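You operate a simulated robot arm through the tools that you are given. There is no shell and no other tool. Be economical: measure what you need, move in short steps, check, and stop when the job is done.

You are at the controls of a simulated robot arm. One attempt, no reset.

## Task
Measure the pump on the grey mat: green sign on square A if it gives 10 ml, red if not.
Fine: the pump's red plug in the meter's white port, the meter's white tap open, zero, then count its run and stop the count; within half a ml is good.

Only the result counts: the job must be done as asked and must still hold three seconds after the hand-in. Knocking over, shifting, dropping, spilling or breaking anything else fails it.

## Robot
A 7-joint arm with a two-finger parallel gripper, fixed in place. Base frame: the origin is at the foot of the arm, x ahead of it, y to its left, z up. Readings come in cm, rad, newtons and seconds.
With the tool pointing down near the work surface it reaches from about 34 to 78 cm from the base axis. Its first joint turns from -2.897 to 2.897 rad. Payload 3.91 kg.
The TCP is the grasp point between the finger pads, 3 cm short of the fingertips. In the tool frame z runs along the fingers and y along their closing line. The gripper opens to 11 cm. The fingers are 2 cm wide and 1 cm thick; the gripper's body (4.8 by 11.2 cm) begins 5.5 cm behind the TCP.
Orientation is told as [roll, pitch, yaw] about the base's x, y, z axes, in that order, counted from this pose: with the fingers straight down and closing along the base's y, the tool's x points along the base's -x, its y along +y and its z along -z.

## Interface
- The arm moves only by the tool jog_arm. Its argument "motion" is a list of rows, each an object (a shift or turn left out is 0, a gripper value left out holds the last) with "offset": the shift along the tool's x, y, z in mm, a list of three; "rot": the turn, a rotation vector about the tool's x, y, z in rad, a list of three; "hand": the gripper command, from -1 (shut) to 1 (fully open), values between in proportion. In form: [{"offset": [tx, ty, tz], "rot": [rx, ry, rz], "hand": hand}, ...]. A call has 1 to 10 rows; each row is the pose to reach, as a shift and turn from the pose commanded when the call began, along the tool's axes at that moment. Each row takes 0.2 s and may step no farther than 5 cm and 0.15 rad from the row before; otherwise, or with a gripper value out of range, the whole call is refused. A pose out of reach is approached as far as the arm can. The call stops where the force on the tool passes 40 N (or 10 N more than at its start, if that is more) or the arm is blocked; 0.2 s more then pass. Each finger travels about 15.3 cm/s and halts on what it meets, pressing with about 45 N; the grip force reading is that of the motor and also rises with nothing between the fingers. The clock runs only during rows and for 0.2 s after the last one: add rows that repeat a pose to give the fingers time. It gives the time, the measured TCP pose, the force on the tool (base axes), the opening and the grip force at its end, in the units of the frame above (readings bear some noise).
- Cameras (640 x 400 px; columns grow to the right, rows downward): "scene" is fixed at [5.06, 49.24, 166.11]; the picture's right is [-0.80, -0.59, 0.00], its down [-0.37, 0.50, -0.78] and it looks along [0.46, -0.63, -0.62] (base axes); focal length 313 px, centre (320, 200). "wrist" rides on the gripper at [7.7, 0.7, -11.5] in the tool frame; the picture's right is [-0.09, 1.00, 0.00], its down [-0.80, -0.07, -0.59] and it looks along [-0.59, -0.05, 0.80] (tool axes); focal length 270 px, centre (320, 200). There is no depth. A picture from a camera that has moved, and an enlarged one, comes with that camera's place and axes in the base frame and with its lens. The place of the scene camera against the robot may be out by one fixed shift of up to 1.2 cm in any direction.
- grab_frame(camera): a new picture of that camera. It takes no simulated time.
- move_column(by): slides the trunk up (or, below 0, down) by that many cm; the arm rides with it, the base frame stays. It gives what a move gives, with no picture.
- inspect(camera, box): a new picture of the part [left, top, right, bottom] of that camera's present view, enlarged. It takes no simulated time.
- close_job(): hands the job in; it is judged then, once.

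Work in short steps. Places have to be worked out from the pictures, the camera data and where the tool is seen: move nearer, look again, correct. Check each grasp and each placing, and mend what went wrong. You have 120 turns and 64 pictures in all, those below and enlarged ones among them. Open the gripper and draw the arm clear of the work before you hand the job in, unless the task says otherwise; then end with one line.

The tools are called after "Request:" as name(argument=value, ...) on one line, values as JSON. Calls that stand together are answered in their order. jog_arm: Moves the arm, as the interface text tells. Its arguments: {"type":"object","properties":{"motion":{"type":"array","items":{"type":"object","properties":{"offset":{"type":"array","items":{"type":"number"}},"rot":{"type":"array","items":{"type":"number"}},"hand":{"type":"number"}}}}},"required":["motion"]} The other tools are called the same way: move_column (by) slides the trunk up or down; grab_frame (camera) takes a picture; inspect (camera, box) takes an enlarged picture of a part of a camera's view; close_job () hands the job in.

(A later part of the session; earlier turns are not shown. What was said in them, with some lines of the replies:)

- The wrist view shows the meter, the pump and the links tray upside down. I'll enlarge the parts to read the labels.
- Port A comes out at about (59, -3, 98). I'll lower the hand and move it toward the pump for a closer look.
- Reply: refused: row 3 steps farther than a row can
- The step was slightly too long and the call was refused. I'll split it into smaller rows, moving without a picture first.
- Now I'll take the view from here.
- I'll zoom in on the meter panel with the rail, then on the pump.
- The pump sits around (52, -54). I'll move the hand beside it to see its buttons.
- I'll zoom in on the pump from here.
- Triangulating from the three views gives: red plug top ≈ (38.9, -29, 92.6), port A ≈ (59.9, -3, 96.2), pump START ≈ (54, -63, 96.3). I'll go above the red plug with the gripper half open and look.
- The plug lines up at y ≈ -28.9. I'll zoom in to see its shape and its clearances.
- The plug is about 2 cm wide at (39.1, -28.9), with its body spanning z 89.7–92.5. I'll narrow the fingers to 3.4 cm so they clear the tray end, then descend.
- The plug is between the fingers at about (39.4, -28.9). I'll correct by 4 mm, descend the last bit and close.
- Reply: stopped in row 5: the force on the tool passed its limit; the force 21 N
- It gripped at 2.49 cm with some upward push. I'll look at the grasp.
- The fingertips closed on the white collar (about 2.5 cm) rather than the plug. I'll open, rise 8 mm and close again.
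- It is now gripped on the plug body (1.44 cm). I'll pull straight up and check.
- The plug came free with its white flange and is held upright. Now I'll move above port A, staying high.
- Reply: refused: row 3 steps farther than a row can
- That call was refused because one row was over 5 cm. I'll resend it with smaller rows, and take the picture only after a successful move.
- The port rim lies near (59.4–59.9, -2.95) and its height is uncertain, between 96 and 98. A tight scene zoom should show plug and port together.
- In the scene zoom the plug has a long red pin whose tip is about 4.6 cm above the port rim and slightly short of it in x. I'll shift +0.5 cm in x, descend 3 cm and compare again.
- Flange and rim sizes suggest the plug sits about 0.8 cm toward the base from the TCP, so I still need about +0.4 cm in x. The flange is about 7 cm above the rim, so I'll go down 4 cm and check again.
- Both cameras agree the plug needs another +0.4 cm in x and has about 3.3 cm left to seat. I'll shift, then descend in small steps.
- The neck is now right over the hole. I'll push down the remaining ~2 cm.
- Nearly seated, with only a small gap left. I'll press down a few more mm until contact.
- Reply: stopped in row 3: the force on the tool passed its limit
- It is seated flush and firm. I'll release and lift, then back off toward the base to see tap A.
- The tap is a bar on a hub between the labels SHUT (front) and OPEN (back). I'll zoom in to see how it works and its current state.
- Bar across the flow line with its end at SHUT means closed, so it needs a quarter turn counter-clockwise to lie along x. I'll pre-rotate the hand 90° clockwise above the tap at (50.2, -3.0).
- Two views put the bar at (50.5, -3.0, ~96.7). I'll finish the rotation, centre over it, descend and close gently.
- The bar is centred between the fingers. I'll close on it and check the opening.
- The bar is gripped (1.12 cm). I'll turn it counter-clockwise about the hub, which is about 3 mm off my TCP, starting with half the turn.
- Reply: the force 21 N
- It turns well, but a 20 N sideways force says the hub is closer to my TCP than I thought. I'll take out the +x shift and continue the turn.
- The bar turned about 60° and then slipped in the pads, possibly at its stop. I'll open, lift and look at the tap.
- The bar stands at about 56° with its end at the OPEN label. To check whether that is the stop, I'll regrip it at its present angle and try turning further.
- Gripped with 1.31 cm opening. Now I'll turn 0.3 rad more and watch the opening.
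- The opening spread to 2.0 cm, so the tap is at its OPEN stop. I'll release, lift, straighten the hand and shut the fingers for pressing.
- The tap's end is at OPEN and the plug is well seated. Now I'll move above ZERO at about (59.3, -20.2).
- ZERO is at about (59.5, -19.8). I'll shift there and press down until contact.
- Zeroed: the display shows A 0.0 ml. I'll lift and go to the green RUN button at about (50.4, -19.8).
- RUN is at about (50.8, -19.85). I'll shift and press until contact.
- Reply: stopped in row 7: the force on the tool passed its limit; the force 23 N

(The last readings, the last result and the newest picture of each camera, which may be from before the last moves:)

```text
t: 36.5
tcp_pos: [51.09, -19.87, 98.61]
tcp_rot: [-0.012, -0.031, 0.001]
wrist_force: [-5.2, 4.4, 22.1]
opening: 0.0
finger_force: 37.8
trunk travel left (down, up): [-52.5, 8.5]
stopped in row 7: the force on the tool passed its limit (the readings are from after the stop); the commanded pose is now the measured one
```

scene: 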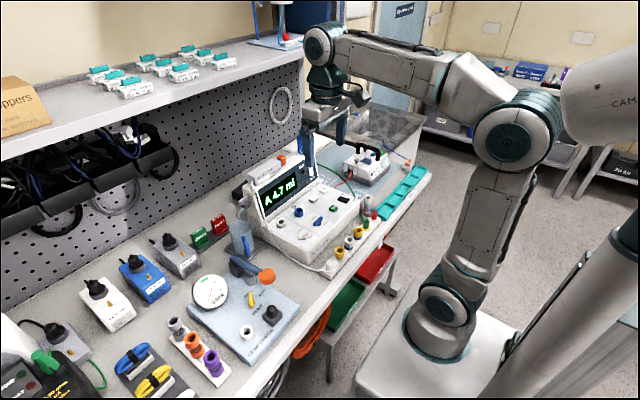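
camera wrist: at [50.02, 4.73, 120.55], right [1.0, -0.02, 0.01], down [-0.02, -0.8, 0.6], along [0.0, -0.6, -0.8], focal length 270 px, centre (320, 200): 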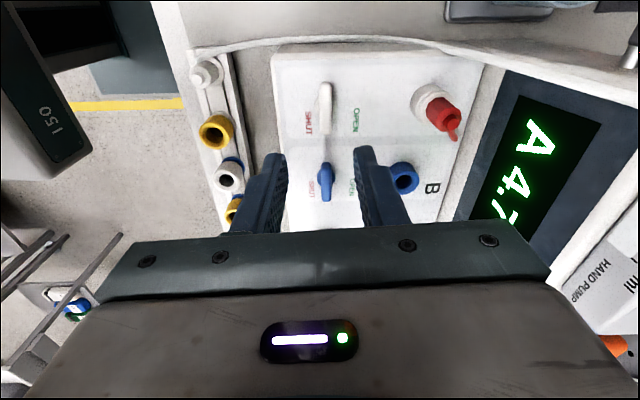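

Contact was made with a firm press. I'll lift clear and check the RUN lamp and display.

Request:
jog_arm(motion=[{"offset": [0, 0, -30]}, {"offset": [0, 0, -70], "rot": [0, 0.015, 0]}, {"offset": [10, -40, -80], "rot": [0, 0.03, 0]}])

Request:
inspect(camera="scene", box=[250, 150, 350, 220])

```text
t: 37.3
tcp_pos: [49.9, -24.05, 105.59]
tcp_rot: [-0.004, 0.013, -0.003]
wrist_force: [-0.4, -0.4, -0.6]
opening: 0.04
finger_force: 38.0
trunk travel left (down, up): [-52.5, 8.5]
```

```text
5.71 times, centred on (300, 185) of scene
camera zoom: at [5.06, 49.24, 166.11], right [-0.8, -0.59, 0.0], down [-0.37, 0.5, -0.78], along [0.46, -0.63, -0.62], focal length 1788 px, centre (434, 286)
```

zoom: 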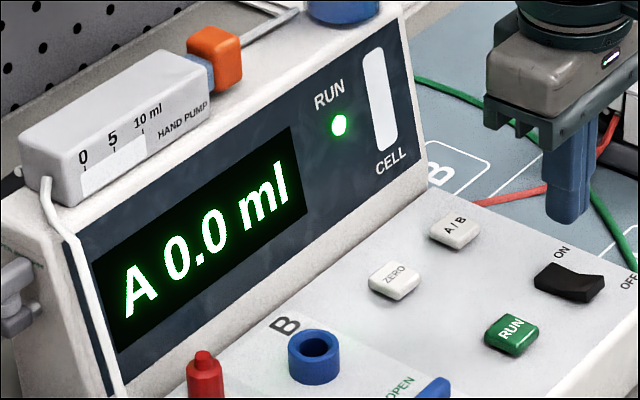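

The RUN lamp is lit and the display reads 0.0. Now I'll travel toward the pump, rotating the hand so it faces outward along the reach.

Request:
jog_arm(motion=[{"offset": [10, -30, -30], "rot": [0, 0, 0.1]}, {"offset": [20, -65, -64], "rot": [0, 0, 0.2]}, {"offset": [31, -105, -64], "rot": [0, 0, 0.3]}, {"offset": [31, -145, -64], "rot": [0, 0, 0.4]}, {"offset": [31, -185, -64], "rot": [0, 0, 0.5]}, {"offset": [31, -225, -64], "rot": [0, 0, 0.6]}, {"offset": [31, -265, -64], "rot": [0, 0, 0.7]}, {"offset": [31, -290, -64], "rot": [0, 0, 0.8]}, {"offset": [31, -307, -64], "rot": [0, 0, 0.86]}])

```text
t: 39.3
tcp_pos: [47.12, -54.64, 112.25]
tcp_rot: [-0.011, 0.007, -0.86]
wrist_force: [0.8, -0.4, -0.4]
opening: 0.0
finger_force: 38.1
trunk travel left (down, up): [-52.5, 8.5]
```

Now I'll tilt the fingers outward by 0.4 rad and look at the pump.

Request:
jog_arm(motion=[{"rot": [0, -0.13, 0]}, {"rot": [0, -0.26, 0]}, {"rot": [0, -0.4, 0]}])

Request:
grab_frame(camera="wrist")

```text
t: 40.1
tcp_pos: [47.0, -54.62, 112.47]
tcp_rot: [-0.013, -0.397, -0.855]
wrist_force: [0.9, 0.9, -0.4]
opening: 0.0
finger_force: 38.0
trunk travel left (down, up): [-52.5, 8.5]
```

```text
23 pictures are left
camera wrist: at [39.97, -45.3, 119.98], right [0.81, 0.59, 0.02], down [0.28, -0.42, 0.86], along [0.52, -0.69, -0.51], focal length 270 px, centre (320, 200)
```

wrist: 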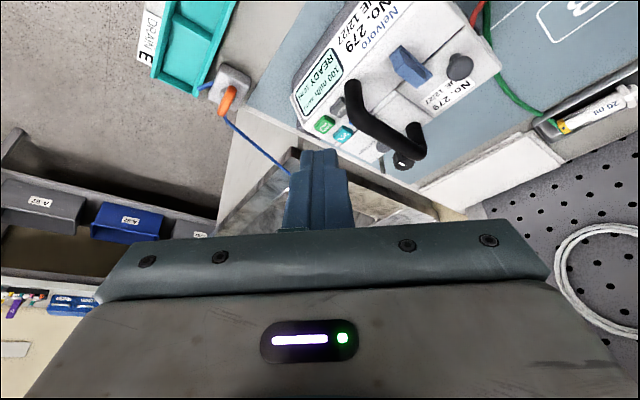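

START triangulates to (54.4, -63.2, 96.0). I'll move outward at this height first, so the fingers clear the handle, then check I can reach.

Request:
jog_arm(motion=[{"offset": [-31, 0, 13]}, {"offset": [-62, 0, 26]}, {"offset": [-93, -0.5, 39]}, {"offset": [-84, -0.5, 62]}, {"offset": [-75, -0.5, 83]}])

Request:
inspect(camera="wrist", box=[200, 60, 440, 210])

```text
t: 41.3
tcp_pos: [53.5, -62.19, 107.67]
tcp_rot: [-0.013, -0.396, -0.855]
wrist_force: [0.4, 0.5, 0.0]
opening: 0.0
finger_force: 37.6
out of reach, approached as far as the arm can: row 3
trunk travel left (down, up): [-52.5, 8.5]
```

```text
2.67 times, centred on (320, 135) of wrist
camera zoom: at [46.51, -52.95, 115.22], right [0.81, 0.59, 0.02], down [0.29, -0.43, 0.86], along [0.51, -0.69, -0.51], focal length 721 px, centre (320, 373)
```

zoom: 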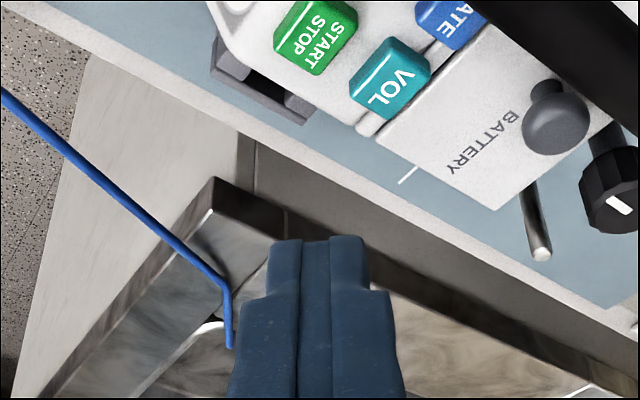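

START confirmed at (54.4, -63.3, 96). I'll descend vertically to just above it, then press in small steps.

Request:
jog_arm(motion=[{"offset": [13, 0, 32]}, {"offset": [24, 0, 59]}, {"offset": [29, 0, 70]}, {"offset": [30.5, 0, 74]}, {"offset": [31.7, 0, 77]}, {"offset": [33, 0, 80]}, {"offset": [34, 0, 82.5]}])

Request:
inspect(camera="wrist", box=[200, 60, 440, 210])

```text
t: 42.9
tcp_pos: [53.48, -62.42, 99.18]
tcp_rot: [-0.012, -0.406, -0.856]
wrist_force: [1.7, 1.5, 19.1]
opening: 0.0
finger_force: 37.8
trunk travel left (down, up): [-52.5, 8.5]
```

```text
2.67 times, centred on (320, 135) of wrist
camera zoom: at [46.42, -53.02, 106.64], right [0.81, 0.59, 0.02], down [0.28, -0.42, 0.86], along [0.52, -0.69, -0.51], focal length 721 px, centre (320, 373)
```

zoom: 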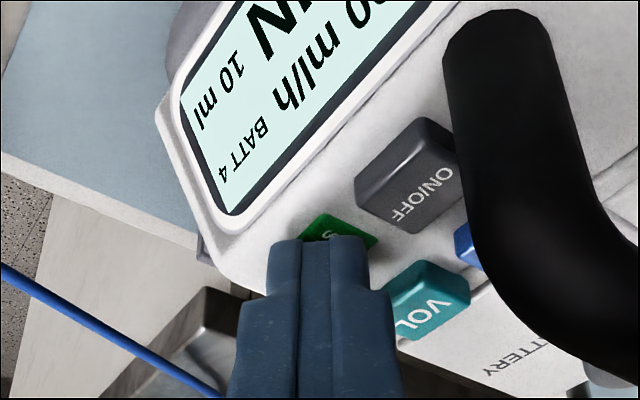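

The button is pressed, with 19 N and changed text on the pump's display. I'll lift straight up and read both displays.

Request:
jog_arm(motion=[{"offset": [-12, 0, -29]}, {"offset": [-24, 0, -57]}])

Request:
inspect(camera="scene", box=[240, 110, 440, 235])

```text
t: 43.5
tcp_pos: [53.34, -62.52, 104.7]
tcp_rot: [-0.011, -0.395, -0.856]
wrist_force: [0.0, 0.1, 0.7]
opening: 0.0
finger_force: 37.6
trunk travel left (down, up): [-52.5, 8.5]
```

```text
3.20 times, centred on (340, 172) of scene
camera zoom: at [5.06, 49.24, 166.11], right [-0.8, -0.59, 0.0], down [-0.37, 0.5, -0.78], along [0.46, -0.63, -0.62], focal length 1002 px, centre (256, 288)
```

zoom: 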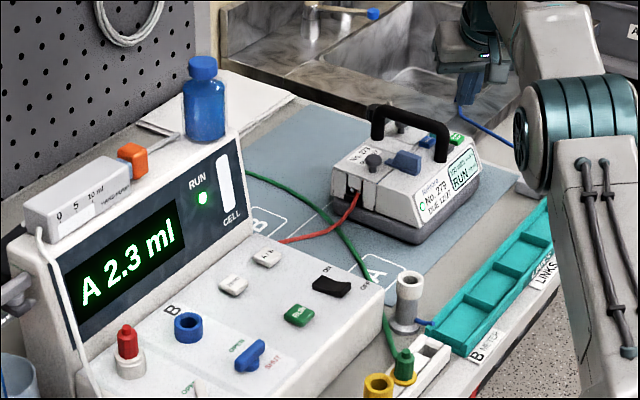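

Flow is being counted, 2.3 ml so far. While it runs I'll go back up and inward, untilting the hand.

Request:
jog_arm(motion=[{"offset": [-15.5, 0, -37]}, {"offset": [15, 0, -50], "rot": [0, 0.05, 0]}, {"offset": [46, 0, -63], "rot": [0, 0.18, 0]}, {"offset": [77, 0, -76], "rot": [0, 0.3, 0]}, {"offset": [90, 0, -82], "rot": [0, 0.4, 0]}])

```text
t: 44.7
tcp_pos: [46.11, -53.63, 109.22]
tcp_rot: [-0.013, 0.005, -0.859]
wrist_force: [0.0, 0.3, -0.9]
opening: 0.03
finger_force: 37.8
trunk travel left (down, up): [-52.5, 8.5]
```

Now I'll move back above RUN at (50.9, -19.85), straightening the yaw.

Request:
jog_arm(motion=[{"offset": [25, 28, 3], "rot": [0, 0, -0.1]}, {"offset": [50, 57, 6], "rot": [0, 0, -0.2]}, {"offset": [75, 85, 9], "rot": [0, 0, -0.3]}, {"offset": [100, 114, 12], "rot": [0, 0, -0.4]}, {"offset": [125, 142, 15], "rot": [0, 0, -0.5]}, {"offset": [150, 171, 18], "rot": [0, 0, -0.6]}, {"offset": [175, 199, 21], "rot": [0, 0, -0.7]}, {"offset": [200, 228, 25], "rot": [0, 0, -0.8]}, {"offset": [225, 256, 29], "rot": [0, 0, -0.86]}])

Request:
inspect(camera="scene", box=[240, 110, 440, 235])

```text
t: 46.7
tcp_pos: [50.77, -19.99, 105.85]
tcp_rot: [-0.005, 0.01, 0.001]
wrist_force: [1.1, 0.4, -0.5]
opening: 0.0
finger_force: 37.7
trunk travel left (down, up): [-52.5, 8.5]
```

```text
3.20 times, centred on (340, 172) of scene
camera zoom: at [5.06, 49.24, 166.11], right [-0.8, -0.59, 0.0], down [-0.37, 0.5, -0.78], along [0.46, -0.63, -0.62], focal length 1002 px, centre (256, 288)
```

zoom: 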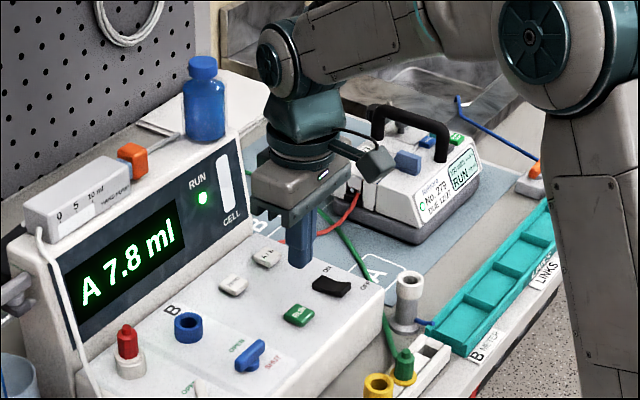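

7.8 ml and still running. I'll hover over RUN for about 2 s and look again.

Request:
jog_arm(motion=[{"offset": [-2, 1, 10]}, {"offset": [-2, 1, 20]}, {"offset": [-2, 1, 30]}, {"offset": [-2, 1, 40]}, {"offset": [-2, 1, 40]}, {"offset": [-2, 1, 40]}, {"offset": [-2, 1, 40]}, {"offset": [-2, 1, 40]}, {"offset": [-2, 1, 40]}, {"offset": [-2, 1, 40]}])

Request:
inspect(camera="scene", box=[240, 110, 440, 235])

```text
t: 48.9
tcp_pos: [51.06, -19.96, 101.98]
tcp_rot: [-0.006, 0.008, 0.0]
wrist_force: [-0.8, 0.3, -0.2]
opening: 0.03
finger_force: 37.7
trunk travel left (down, up): [-52.5, 8.5]
```

```text
3.20 times, centred on (340, 172) of scene
camera zoom: at [5.06, 49.24, 166.11], right [-0.8, -0.59, 0.0], down [-0.37, 0.5, -0.78], along [0.46, -0.63, -0.62], focal length 1002 px, centre (256, 288)
```

zoom: 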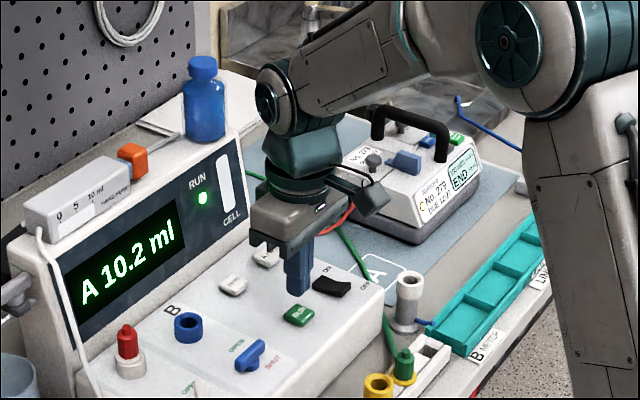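

The pump shows END and the meter 10.2 ml, so it passes: green sign. I'll press RUN to stop the count.

Request:
jog_arm(motion=[{"offset": [0, 1, 20]}, {"offset": [0, 1, 28]}, {"offset": [0, 1, 32]}, {"offset": [0, 1, 35]}, {"offset": [0, 1, 38]}, {"offset": [0, 1, 41]}])

Request:
jog_arm(motion=[{"offset": [0, 0, -30]}, {"offset": [0, 0, -70]}, {"offset": [20, 40, -90]}])

Request:
inspect(camera="scene", box=[180, 150, 340, 250])

```text
t: 50.3
tcp_pos: [50.94, -19.82, 97.98]
tcp_rot: [-0.008, 0.003, 0.001]
wrist_force: [5.5, -1.1, 27.7]
opening: 0.0
finger_force: 37.5
trunk travel left (down, up): [-52.5, 8.5]
```

```text
t: 51.1
tcp_pos: [48.91, -15.69, 106.95]
tcp_rot: [-0.004, 0.012, 0.001]
wrist_force: [-0.7, 0.3, 0.5]
opening: 0.02
finger_force: 37.5
trunk travel left (down, up): [-52.5, 8.5]
```

```text
4.00 times, centred on (260, 200) of scene
camera zoom: at [5.06, 49.24, 166.11], right [-0.8, -0.59, 0.0], down [-0.37, 0.5, -0.78], along [0.46, -0.63, -0.62], focal length 1252 px, centre (560, 200)
```

zoom: 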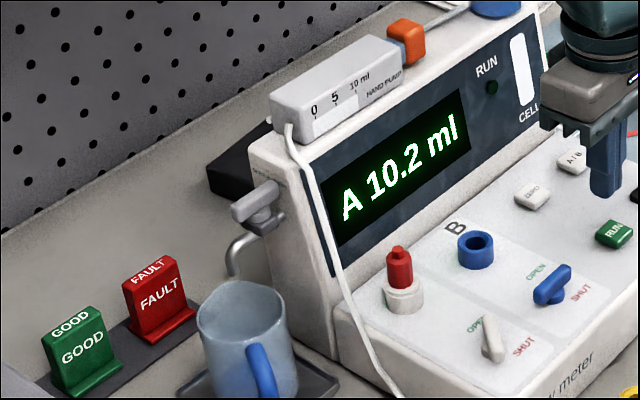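

The lamp is off and the count is held at 10.2 ml. The green GOOD sign stands at about (78, 14.5) left of the meter, so I'll move there for a close look.

Request:
jog_arm(motion=[{"offset": [0, 40, -25]}, {"offset": [-10, 80, -45]}, {"offset": [-25, 120, -60]}, {"offset": [-45, 160, -60]}, {"offset": [-65, 200, -60]}, {"offset": [-85, 240, -60]}, {"offset": [-105, 280, -60]}, {"offset": [-110, 305, -60]}])

Request:
grab_frame(camera="wrist")

```text
t: 52.9
tcp_pos: [60.04, 14.87, 112.59]
tcp_rot: [-0.004, 0.01, 0.001]
wrist_force: [-0.2, 0.0, -0.6]
opening: 0.03
finger_force: 37.6
trunk travel left (down, up): [-52.5, 8.5]
```

```text
16 pictures are left
camera wrist: at [52.25, 15.76, 123.97], right [0.09, 1.0, -0.01], down [0.81, -0.07, 0.59], along [0.58, -0.06, -0.81], focal length 270 px, centre (320, 200)
```

wrist: 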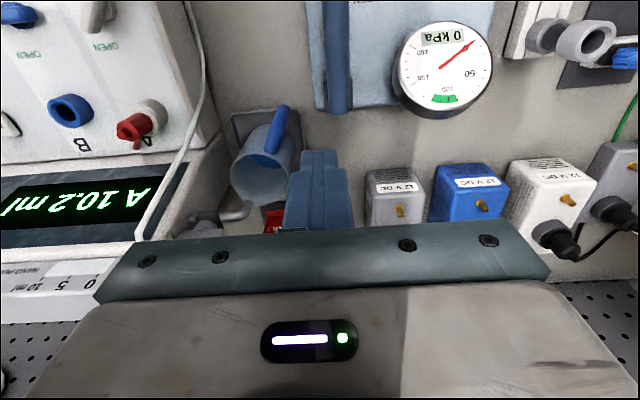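

The signs are hidden behind the fingers. I'll tilt the hand outward and open the fingers to see past them.

Request:
jog_arm(motion=[{"offset": [10, 0, 0], "rot": [0, -0.13, 0], "hand": 0.3}, {"offset": [20, 0, 0], "rot": [0, -0.26, 0]}, {"offset": [30, 0, 0], "rot": [0, -0.38, 0]}, {"offset": [30, 0, 0], "rot": [0, -0.5, 0]}])

Request:
grab_frame(camera="wrist")

```text
t: 53.9
tcp_pos: [57.01, 14.77, 112.5]
tcp_rot: [-0.003, -0.491, 0.0]
wrist_force: [-0.3, -0.5, -0.1]
opening: 7.14
finger_force: 0.1
trunk travel left (down, up): [-52.5, 8.5]
```

```text
15 pictures are left
camera wrist: at [44.68, 15.55, 118.94], right [0.08, 1.0, 0.04], down [0.43, -0.07, 0.9], along [0.9, -0.05, -0.43], focal length 270 px, centre (320, 200)
```

wrist: 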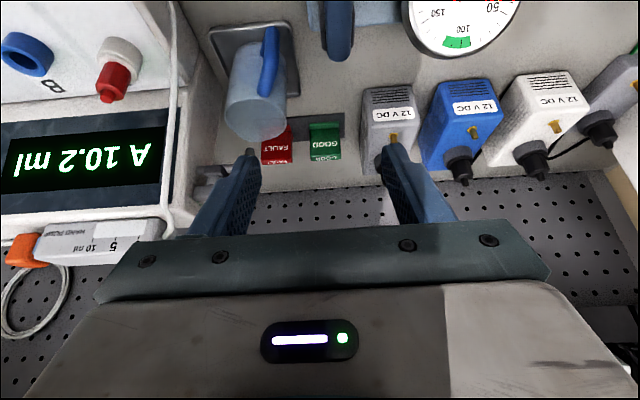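

Now I'll zoom in on the signs.

Request:
inspect(camera="wrist", box=[240, 100, 400, 200])

```text
4.00 times, centred on (320, 150) of wrist
camera zoom: at [44.68, 15.55, 118.94], right [0.08, 1.0, 0.04], down [0.43, -0.07, 0.9], along [0.9, -0.05, -0.43], focal length 1081 px, centre (320, 400)
```

zoom: 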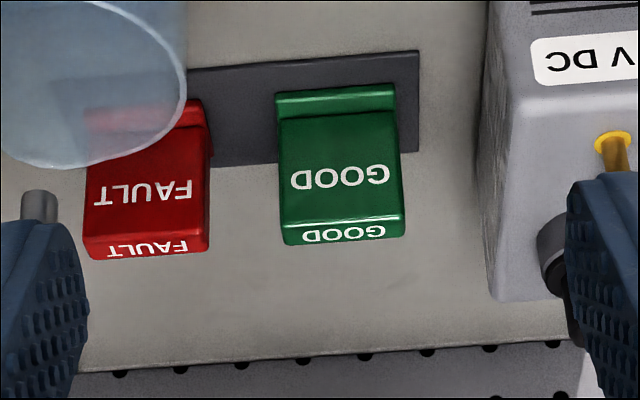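

The green sign is about 4.5 cm wide and 5–6 cm tall at about (79.3, 14.8), with 2.5 cm to the red one. I'll gripper it across its width with the tool tilted 0.4, so I'll move to a pre-grasp pose and look.

Request:
jog_arm(motion=[{"offset": [-20, 0, 30], "rot": [0, 0.03, 0], "hand": 0.09}, {"offset": [-40, 0, 60], "rot": [0, 0.06, 0]}, {"offset": [-61, 0, 92], "rot": [0, 0.09, 0]}, {"offset": [-81, 0, 125], "rot": [0, 0.09, 0]}, {"offset": [-101, 0, 160], "rot": [0, 0.09, 0]}, {"offset": [-122, 0, 196], "rot": [0, 0.09, 0]}])

Request:
inspect(camera="wrist", box=[180, 50, 460, 225])

```text
t: 55.3
tcp_pos: [77.06, 14.64, 100.81]
tcp_rot: [-0.006, -0.396, 0.002]
wrist_force: [0.4, -0.1, -0.3]
opening: 6.0
finger_force: 0.1
trunk travel left (down, up): [-52.5, 8.5]
```

```text
2.29 times, centred on (320, 138) of wrist
camera zoom: at [65.48, 15.48, 108.44], right [0.08, 1.0, 0.03], down [0.51, -0.07, 0.86], along [0.86, -0.05, -0.51], focal length 618 px, centre (320, 343)
```

zoom: 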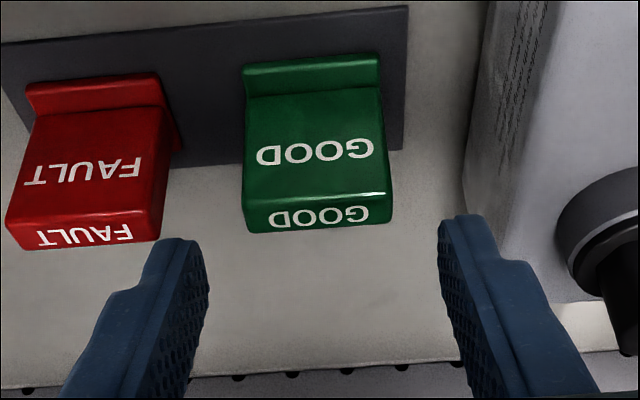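

The sign's top is at about (80.7, 14.7, 94.4) and 4.8 cm wide, and the fingers are centred on it. I'll narrow to 5.6 cm and advance along the tool axis to straddle it.

Request:
jog_arm(motion=[{"offset": [-1, 1, 20], "hand": 0.03}, {"offset": [-2, 1, 40]}, {"offset": [-3, 1, 58]}, {"offset": [-4, 1, 72]}, {"offset": [-4, 1, 82]}])

Request:
inspect(camera="wrist", box=[180, 50, 460, 225])

```text
t: 56.5
tcp_pos: [80.63, 14.63, 93.52]
tcp_rot: [-0.006, -0.401, 0.003]
wrist_force: [0.3, -0.6, 0.5]
opening: 5.65
finger_force: 0.0
trunk travel left (down, up): [-52.5, 8.5]
```

```text
2.29 times, centred on (320, 138) of wrist
camera zoom: at [68.98, 15.49, 101.1], right [0.08, 1.0, 0.03], down [0.51, -0.07, 0.86], along [0.86, -0.05, -0.51], focal length 618 px, centre (320, 343)
```

zoom: 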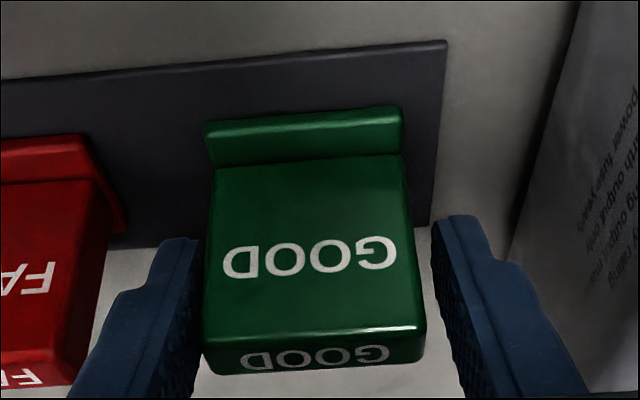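

The sign is between the fingers. Closing now.

Request:
jog_arm(motion=[{"offset": [0, 0, 3], "hand": -1}, {"offset": [0, 0, 3], "hand": -1}, {"offset": [0, 0, 3], "hand": -1}])

```text
t: 57.3
tcp_pos: [80.64, 14.71, 93.57]
tcp_rot: [-0.002, -0.404, 0.003]
wrist_force: [-3.1, -2.4, 16.0]
opening: 4.9
finger_force: 44.6
trunk travel left (down, up): [-52.5, 8.5]
```

Gripped at 4.9 cm. I'll lift straight up, then pull back.

Request:
jog_arm(motion=[{"offset": [-4, 0, -9]}, {"offset": [-12, 0, -28]}, {"offset": [-23, 0, -55]}, {"offset": [-10, 0, -85]}, {"offset": [20, 0, -110]}, {"offset": [55, 0, -125]}])

Request:
grab_frame(camera="wrist")

```text
t: 58.7
tcp_pos: [70.79, 14.71, 102.49]
tcp_rot: [-0.005, -0.398, 0.002]
wrist_force: [0.0, 0.0, -0.3]
opening: 4.9
finger_force: 45.3
trunk travel left (down, up): [-52.5, 8.5]
```

```text
11 pictures are left
camera wrist: at [59.14, 15.54, 110.07], right [0.08, 1.0, 0.03], down [0.51, -0.07, 0.86], along [0.86, -0.05, -0.51], focal length 270 px, centre (320, 200)
```

wrist: 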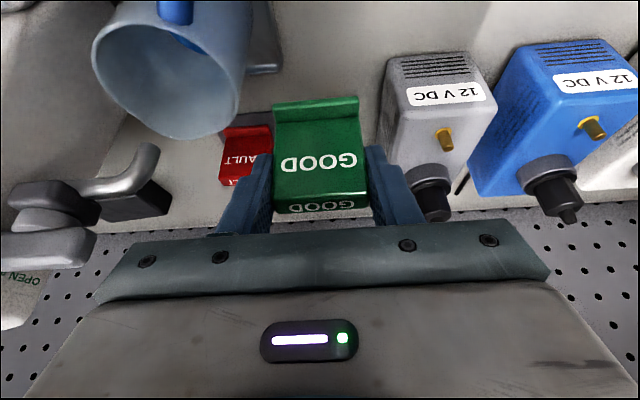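

The sign is held upright. I'll raise and retract it, then carry it across to the mat.

Request:
jog_arm(motion=[{"offset": [-12, 0, -28]}, {"offset": [28, 0, -50]}, {"offset": [65, 0, -80]}, {"offset": [106, 0, -108]}, {"offset": [148, 0, -133]}, {"offset": [148, -20, -138]}])

Request:
jog_arm(motion=[{"offset": [0, -45, 0]}, {"offset": [0, -90, 0]}, {"offset": [0, -135, 0]}, {"offset": [0, -180, 0]}, {"offset": [0, -225, 0]}, {"offset": [0, -270, 0]}, {"offset": [0, -315, 0]}, {"offset": [0, -360, 0]}, {"offset": [0, -405, 0]}, {"offset": [0, -450, 0]}])

Request:
grab_frame(camera="wrist")

```text
t: 60.1
tcp_pos: [52.1, 12.91, 109.62]
tcp_rot: [-0.005, -0.4, 0.0]
wrist_force: [-0.4, 0.2, -0.3]
opening: 4.91
finger_force: 44.8
trunk travel left (down, up): [-52.5, 8.5]
```

```text
t: 62.3
tcp_pos: [51.92, -32.33, 109.66]
tcp_rot: [-0.003, -0.401, 0.002]
wrist_force: [0.5, -0.6, -1.8]
opening: 4.91
finger_force: 45.4
trunk travel left (down, up): [-52.5, 8.5]
```

```text
10 pictures are left
camera wrist: at [40.17, -31.57, 117.26], right [0.08, 1.0, 0.03], down [0.51, -0.07, 0.86], along [0.86, -0.05, -0.51], focal length 270 px, centre (320, 200)
```

wrist: 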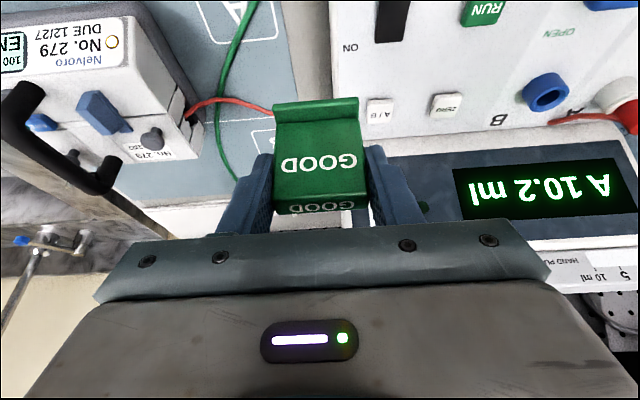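

Square A is at the edge of the wrist view with the green hose crossing it. A scene zoom shows it fully.

Request:
inspect(camera="scene", box=[310, 160, 390, 215])

```text
7.27 times, centred on (350, 188) of scene
camera zoom: at [5.06, 49.24, 166.11], right [-0.8, -0.59, 0.0], down [-0.37, 0.5, -0.78], along [0.46, -0.63, -0.62], focal length 2276 px, centre (102, 291)
```

zoom: 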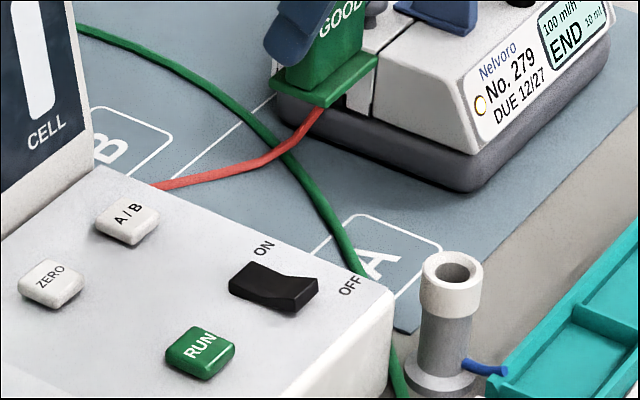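

Square A spans about x 49.5–55.2, y -42.8 to -36.2, and the hose crosses it diagonally just behind the centre. I'll set the sign at (51.0, -41.2) turned 0.3 rad, inside the square and clear of the hose, first going to 6 cm above.

Request:
jog_arm(motion=[{"offset": [3, -30, -1], "rot": [-0.039, 0, -0.092]}, {"offset": [6, -60, -2.5], "rot": [-0.078, 0, -0.184]}, {"offset": [9, -89, -4], "rot": [-0.117, 0, -0.276]}, {"offset": [22, -89, 28], "rot": [-0.117, 0, -0.276]}, {"offset": [34, -89, 57], "rot": [-0.117, 0, -0.276]}, {"offset": [46, -89, 85], "rot": [-0.117, 0, -0.276]}])

Request:
inspect(camera="wrist", box=[180, 40, 460, 215])

Request:
inspect(camera="scene", box=[320, 150, 400, 205])

```text
t: 63.7
tcp_pos: [50.93, -41.17, 100.11]
tcp_rot: [-0.004, -0.397, 0.301]
wrist_force: [0.5, 0.0, 0.0]
opening: 4.9
finger_force: 44.6
trunk travel left (down, up): [-52.5, 8.5]
```

```text
2.29 times, centred on (320, 128) of wrist
camera zoom: at [39.52, -43.73, 107.72], right [-0.22, 0.98, 0.03], down [0.51, 0.09, 0.86], along [0.84, 0.2, -0.51], focal length 618 px, centre (320, 366)
```

zoom: 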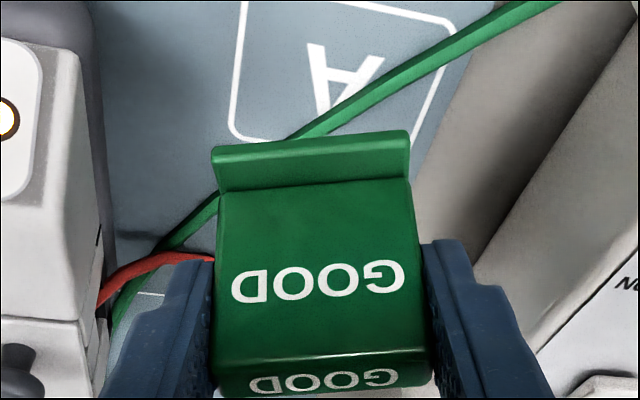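

```text
7.27 times, centred on (360, 178) of scene
camera zoom: at [5.06, 49.24, 166.11], right [-0.8, -0.59, 0.0], down [-0.37, 0.5, -0.78], along [0.46, -0.63, -0.62], focal length 2276 px, centre (29, 364)
```

zoom: 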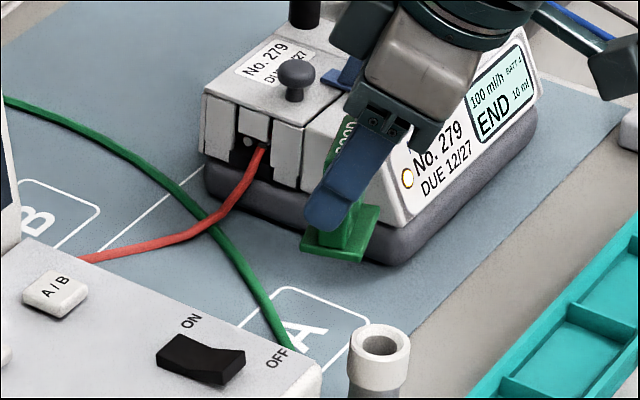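

The corners now give the square as x 49.9–54.9, y -43.1 to -36.4, and the hose clears the planned footprint. I'll shift 0.35 in x and -0.5 in y and lower gently to contact.

Request:
jog_arm(motion=[{"offset": [6, -6, 20]}, {"offset": [14, -6, 39]}, {"offset": [22, -6, 57]}, {"offset": [22.6, -6, 58.5]}, {"offset": [23.2, -6, 60]}, {"offset": [23.8, -6, 61.4]}, {"offset": [24.4, -6, 62.8]}, {"offset": [25, -6, 64.2]}])

Request:
inspect(camera="scene", box=[320, 150, 400, 205])

```text
t: 65.5
tcp_pos: [51.17, -41.66, 93.39]
tcp_rot: [-0.004, -0.401, 0.301]
wrist_force: [-2.5, 0.2, 5.1]
opening: 4.91
finger_force: 44.8
trunk travel left (down, up): [-52.5, 8.5]
```

```text
7.27 times, centred on (360, 178) of scene
camera zoom: at [5.06, 49.24, 166.11], right [-0.8, -0.59, 0.0], down [-0.37, 0.5, -0.78], along [0.46, -0.63, -0.62], focal length 2276 px, centre (29, 364)
```

zoom: 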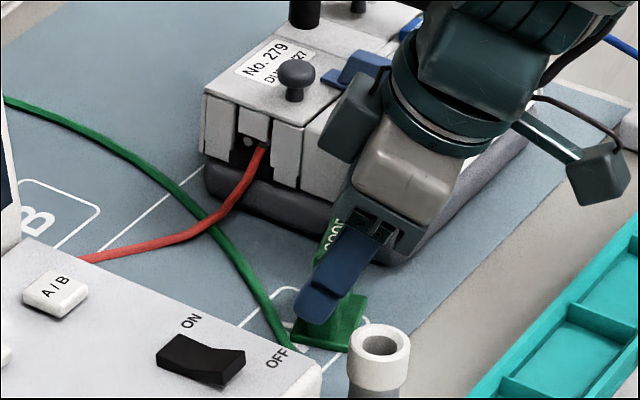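

Light contact at 5 N, and the sign stands on the square. I'll open slightly and withdraw along the tool axis.

Request:
jog_arm(motion=[{"hand": 0.0}, {"hand": 0.15}, {"offset": [0, 0, 0], "hand": 0.15}, {"offset": [0, 0, -20]}, {"offset": [0, 0, -50]}, {"offset": [0, 0, -90]}, {"offset": [0, 0, -130]}])

Request:
jog_arm(motion=[{"offset": [40, 0, -20]}, {"offset": [80, 20, -40], "rot": [0, 0.13, 0]}, {"offset": [110, 50, -60], "rot": [0, 0.26, 0]}, {"offset": [110, 80, -80], "rot": [0, 0.39, 0]}])

Request:
inspect(camera="scene", box=[240, 110, 440, 235])

```text
t: 67.1
tcp_pos: [46.45, -43.19, 105.46]
tcp_rot: [-0.006, -0.398, 0.302]
wrist_force: [0.0, 0.3, 1.1]
opening: 6.33
finger_force: 0.0
trunk travel left (down, up): [-52.5, 8.5]
```

```text
t: 68.1
tcp_pos: [31.42, -39.18, 108.53]
tcp_rot: [-0.004, -0.006, 0.3]
wrist_force: [0.5, 0.1, 0.1]
opening: 6.33
finger_force: 0.1
trunk travel left (down, up): [-52.5, 8.5]
```

```text
3.20 times, centred on (340, 172) of scene
camera zoom: at [5.06, 49.24, 166.11], right [-0.8, -0.59, 0.0], down [-0.37, 0.5, -0.78], along [0.46, -0.63, -0.62], focal length 1002 px, centre (256, 288)
```

zoom: 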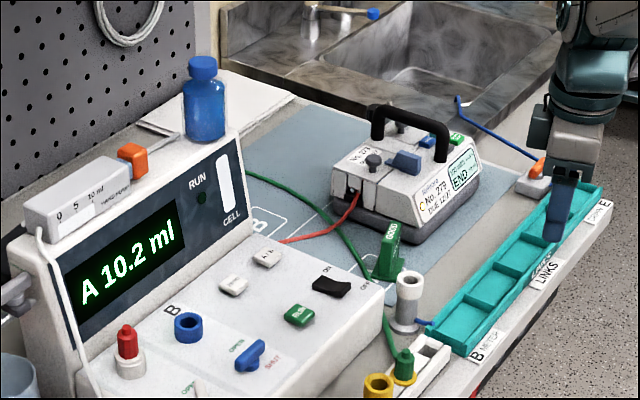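

The sign stands upright by itself. One wrist check of its place on the square.

Request:
grab_frame(camera="wrist")

```text
4 pictures are left
camera wrist: at [23.66, -40.82, 119.88], right [-0.21, 0.98, 0.0], down [0.78, 0.17, 0.6], along [0.59, 0.12, -0.8], focal length 270 px, centre (320, 200)
```

wrist: 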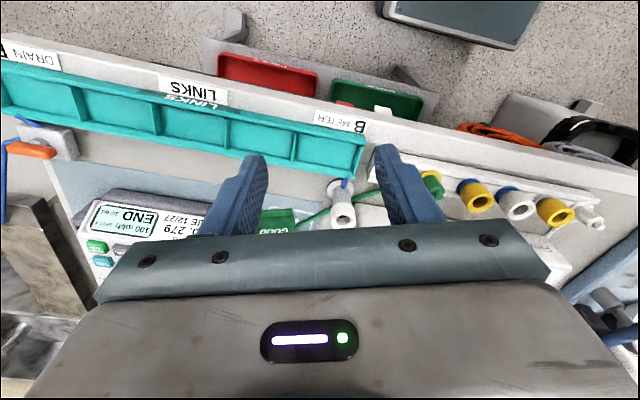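

The hand blocks the view, so I'll raise it and look again.

Request:
jog_arm(motion=[{"offset": [-20, 0, -40]}, {"offset": [-40, 0, -80]}, {"offset": [-60, 20, -120]}, {"offset": [-80, 40, -160]}, {"offset": [-80, 50, -190]}])

Request:
inspect(camera="wrist", box=[160, 40, 400, 190])

```text
t: 69.3
tcp_pos: [37.47, -32.15, 127.51]
tcp_rot: [-0.004, -0.008, 0.3]
wrist_force: [0.3, 0.3, -0.3]
opening: 6.34
finger_force: 0.0
trunk travel left (down, up): [-52.5, 8.5]
```

```text
2.67 times, centred on (280, 115) of wrist
camera zoom: at [29.68, -33.76, 138.89], right [-0.21, 0.98, 0.0], down [0.78, 0.17, 0.6], along [0.59, 0.12, -0.8], focal length 721 px, centre (427, 427)
```

zoom: 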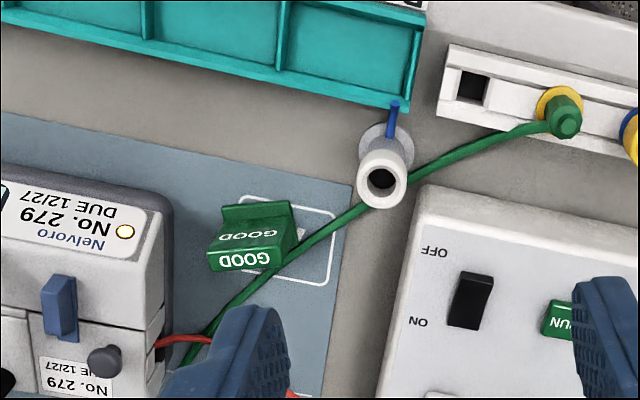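

The sign's foot is centred at about (51.6, -41.5), inside square A (x 49.5–55.1, y -43 to -36.6), and it is upright and clear of the hose. The meter holds 10.2 ml with the count stopped and the arm is clear, so I'm handing in.

Request:
close_job()

```text
The job is handed in.
```

The pump gave 10.2 ml, within half a ml of 10, so the green GOOD sign is standing on square A; its centre is inside, but its foot overhangs the pump-side edge by about 1 cm because I kept it off the green hose.
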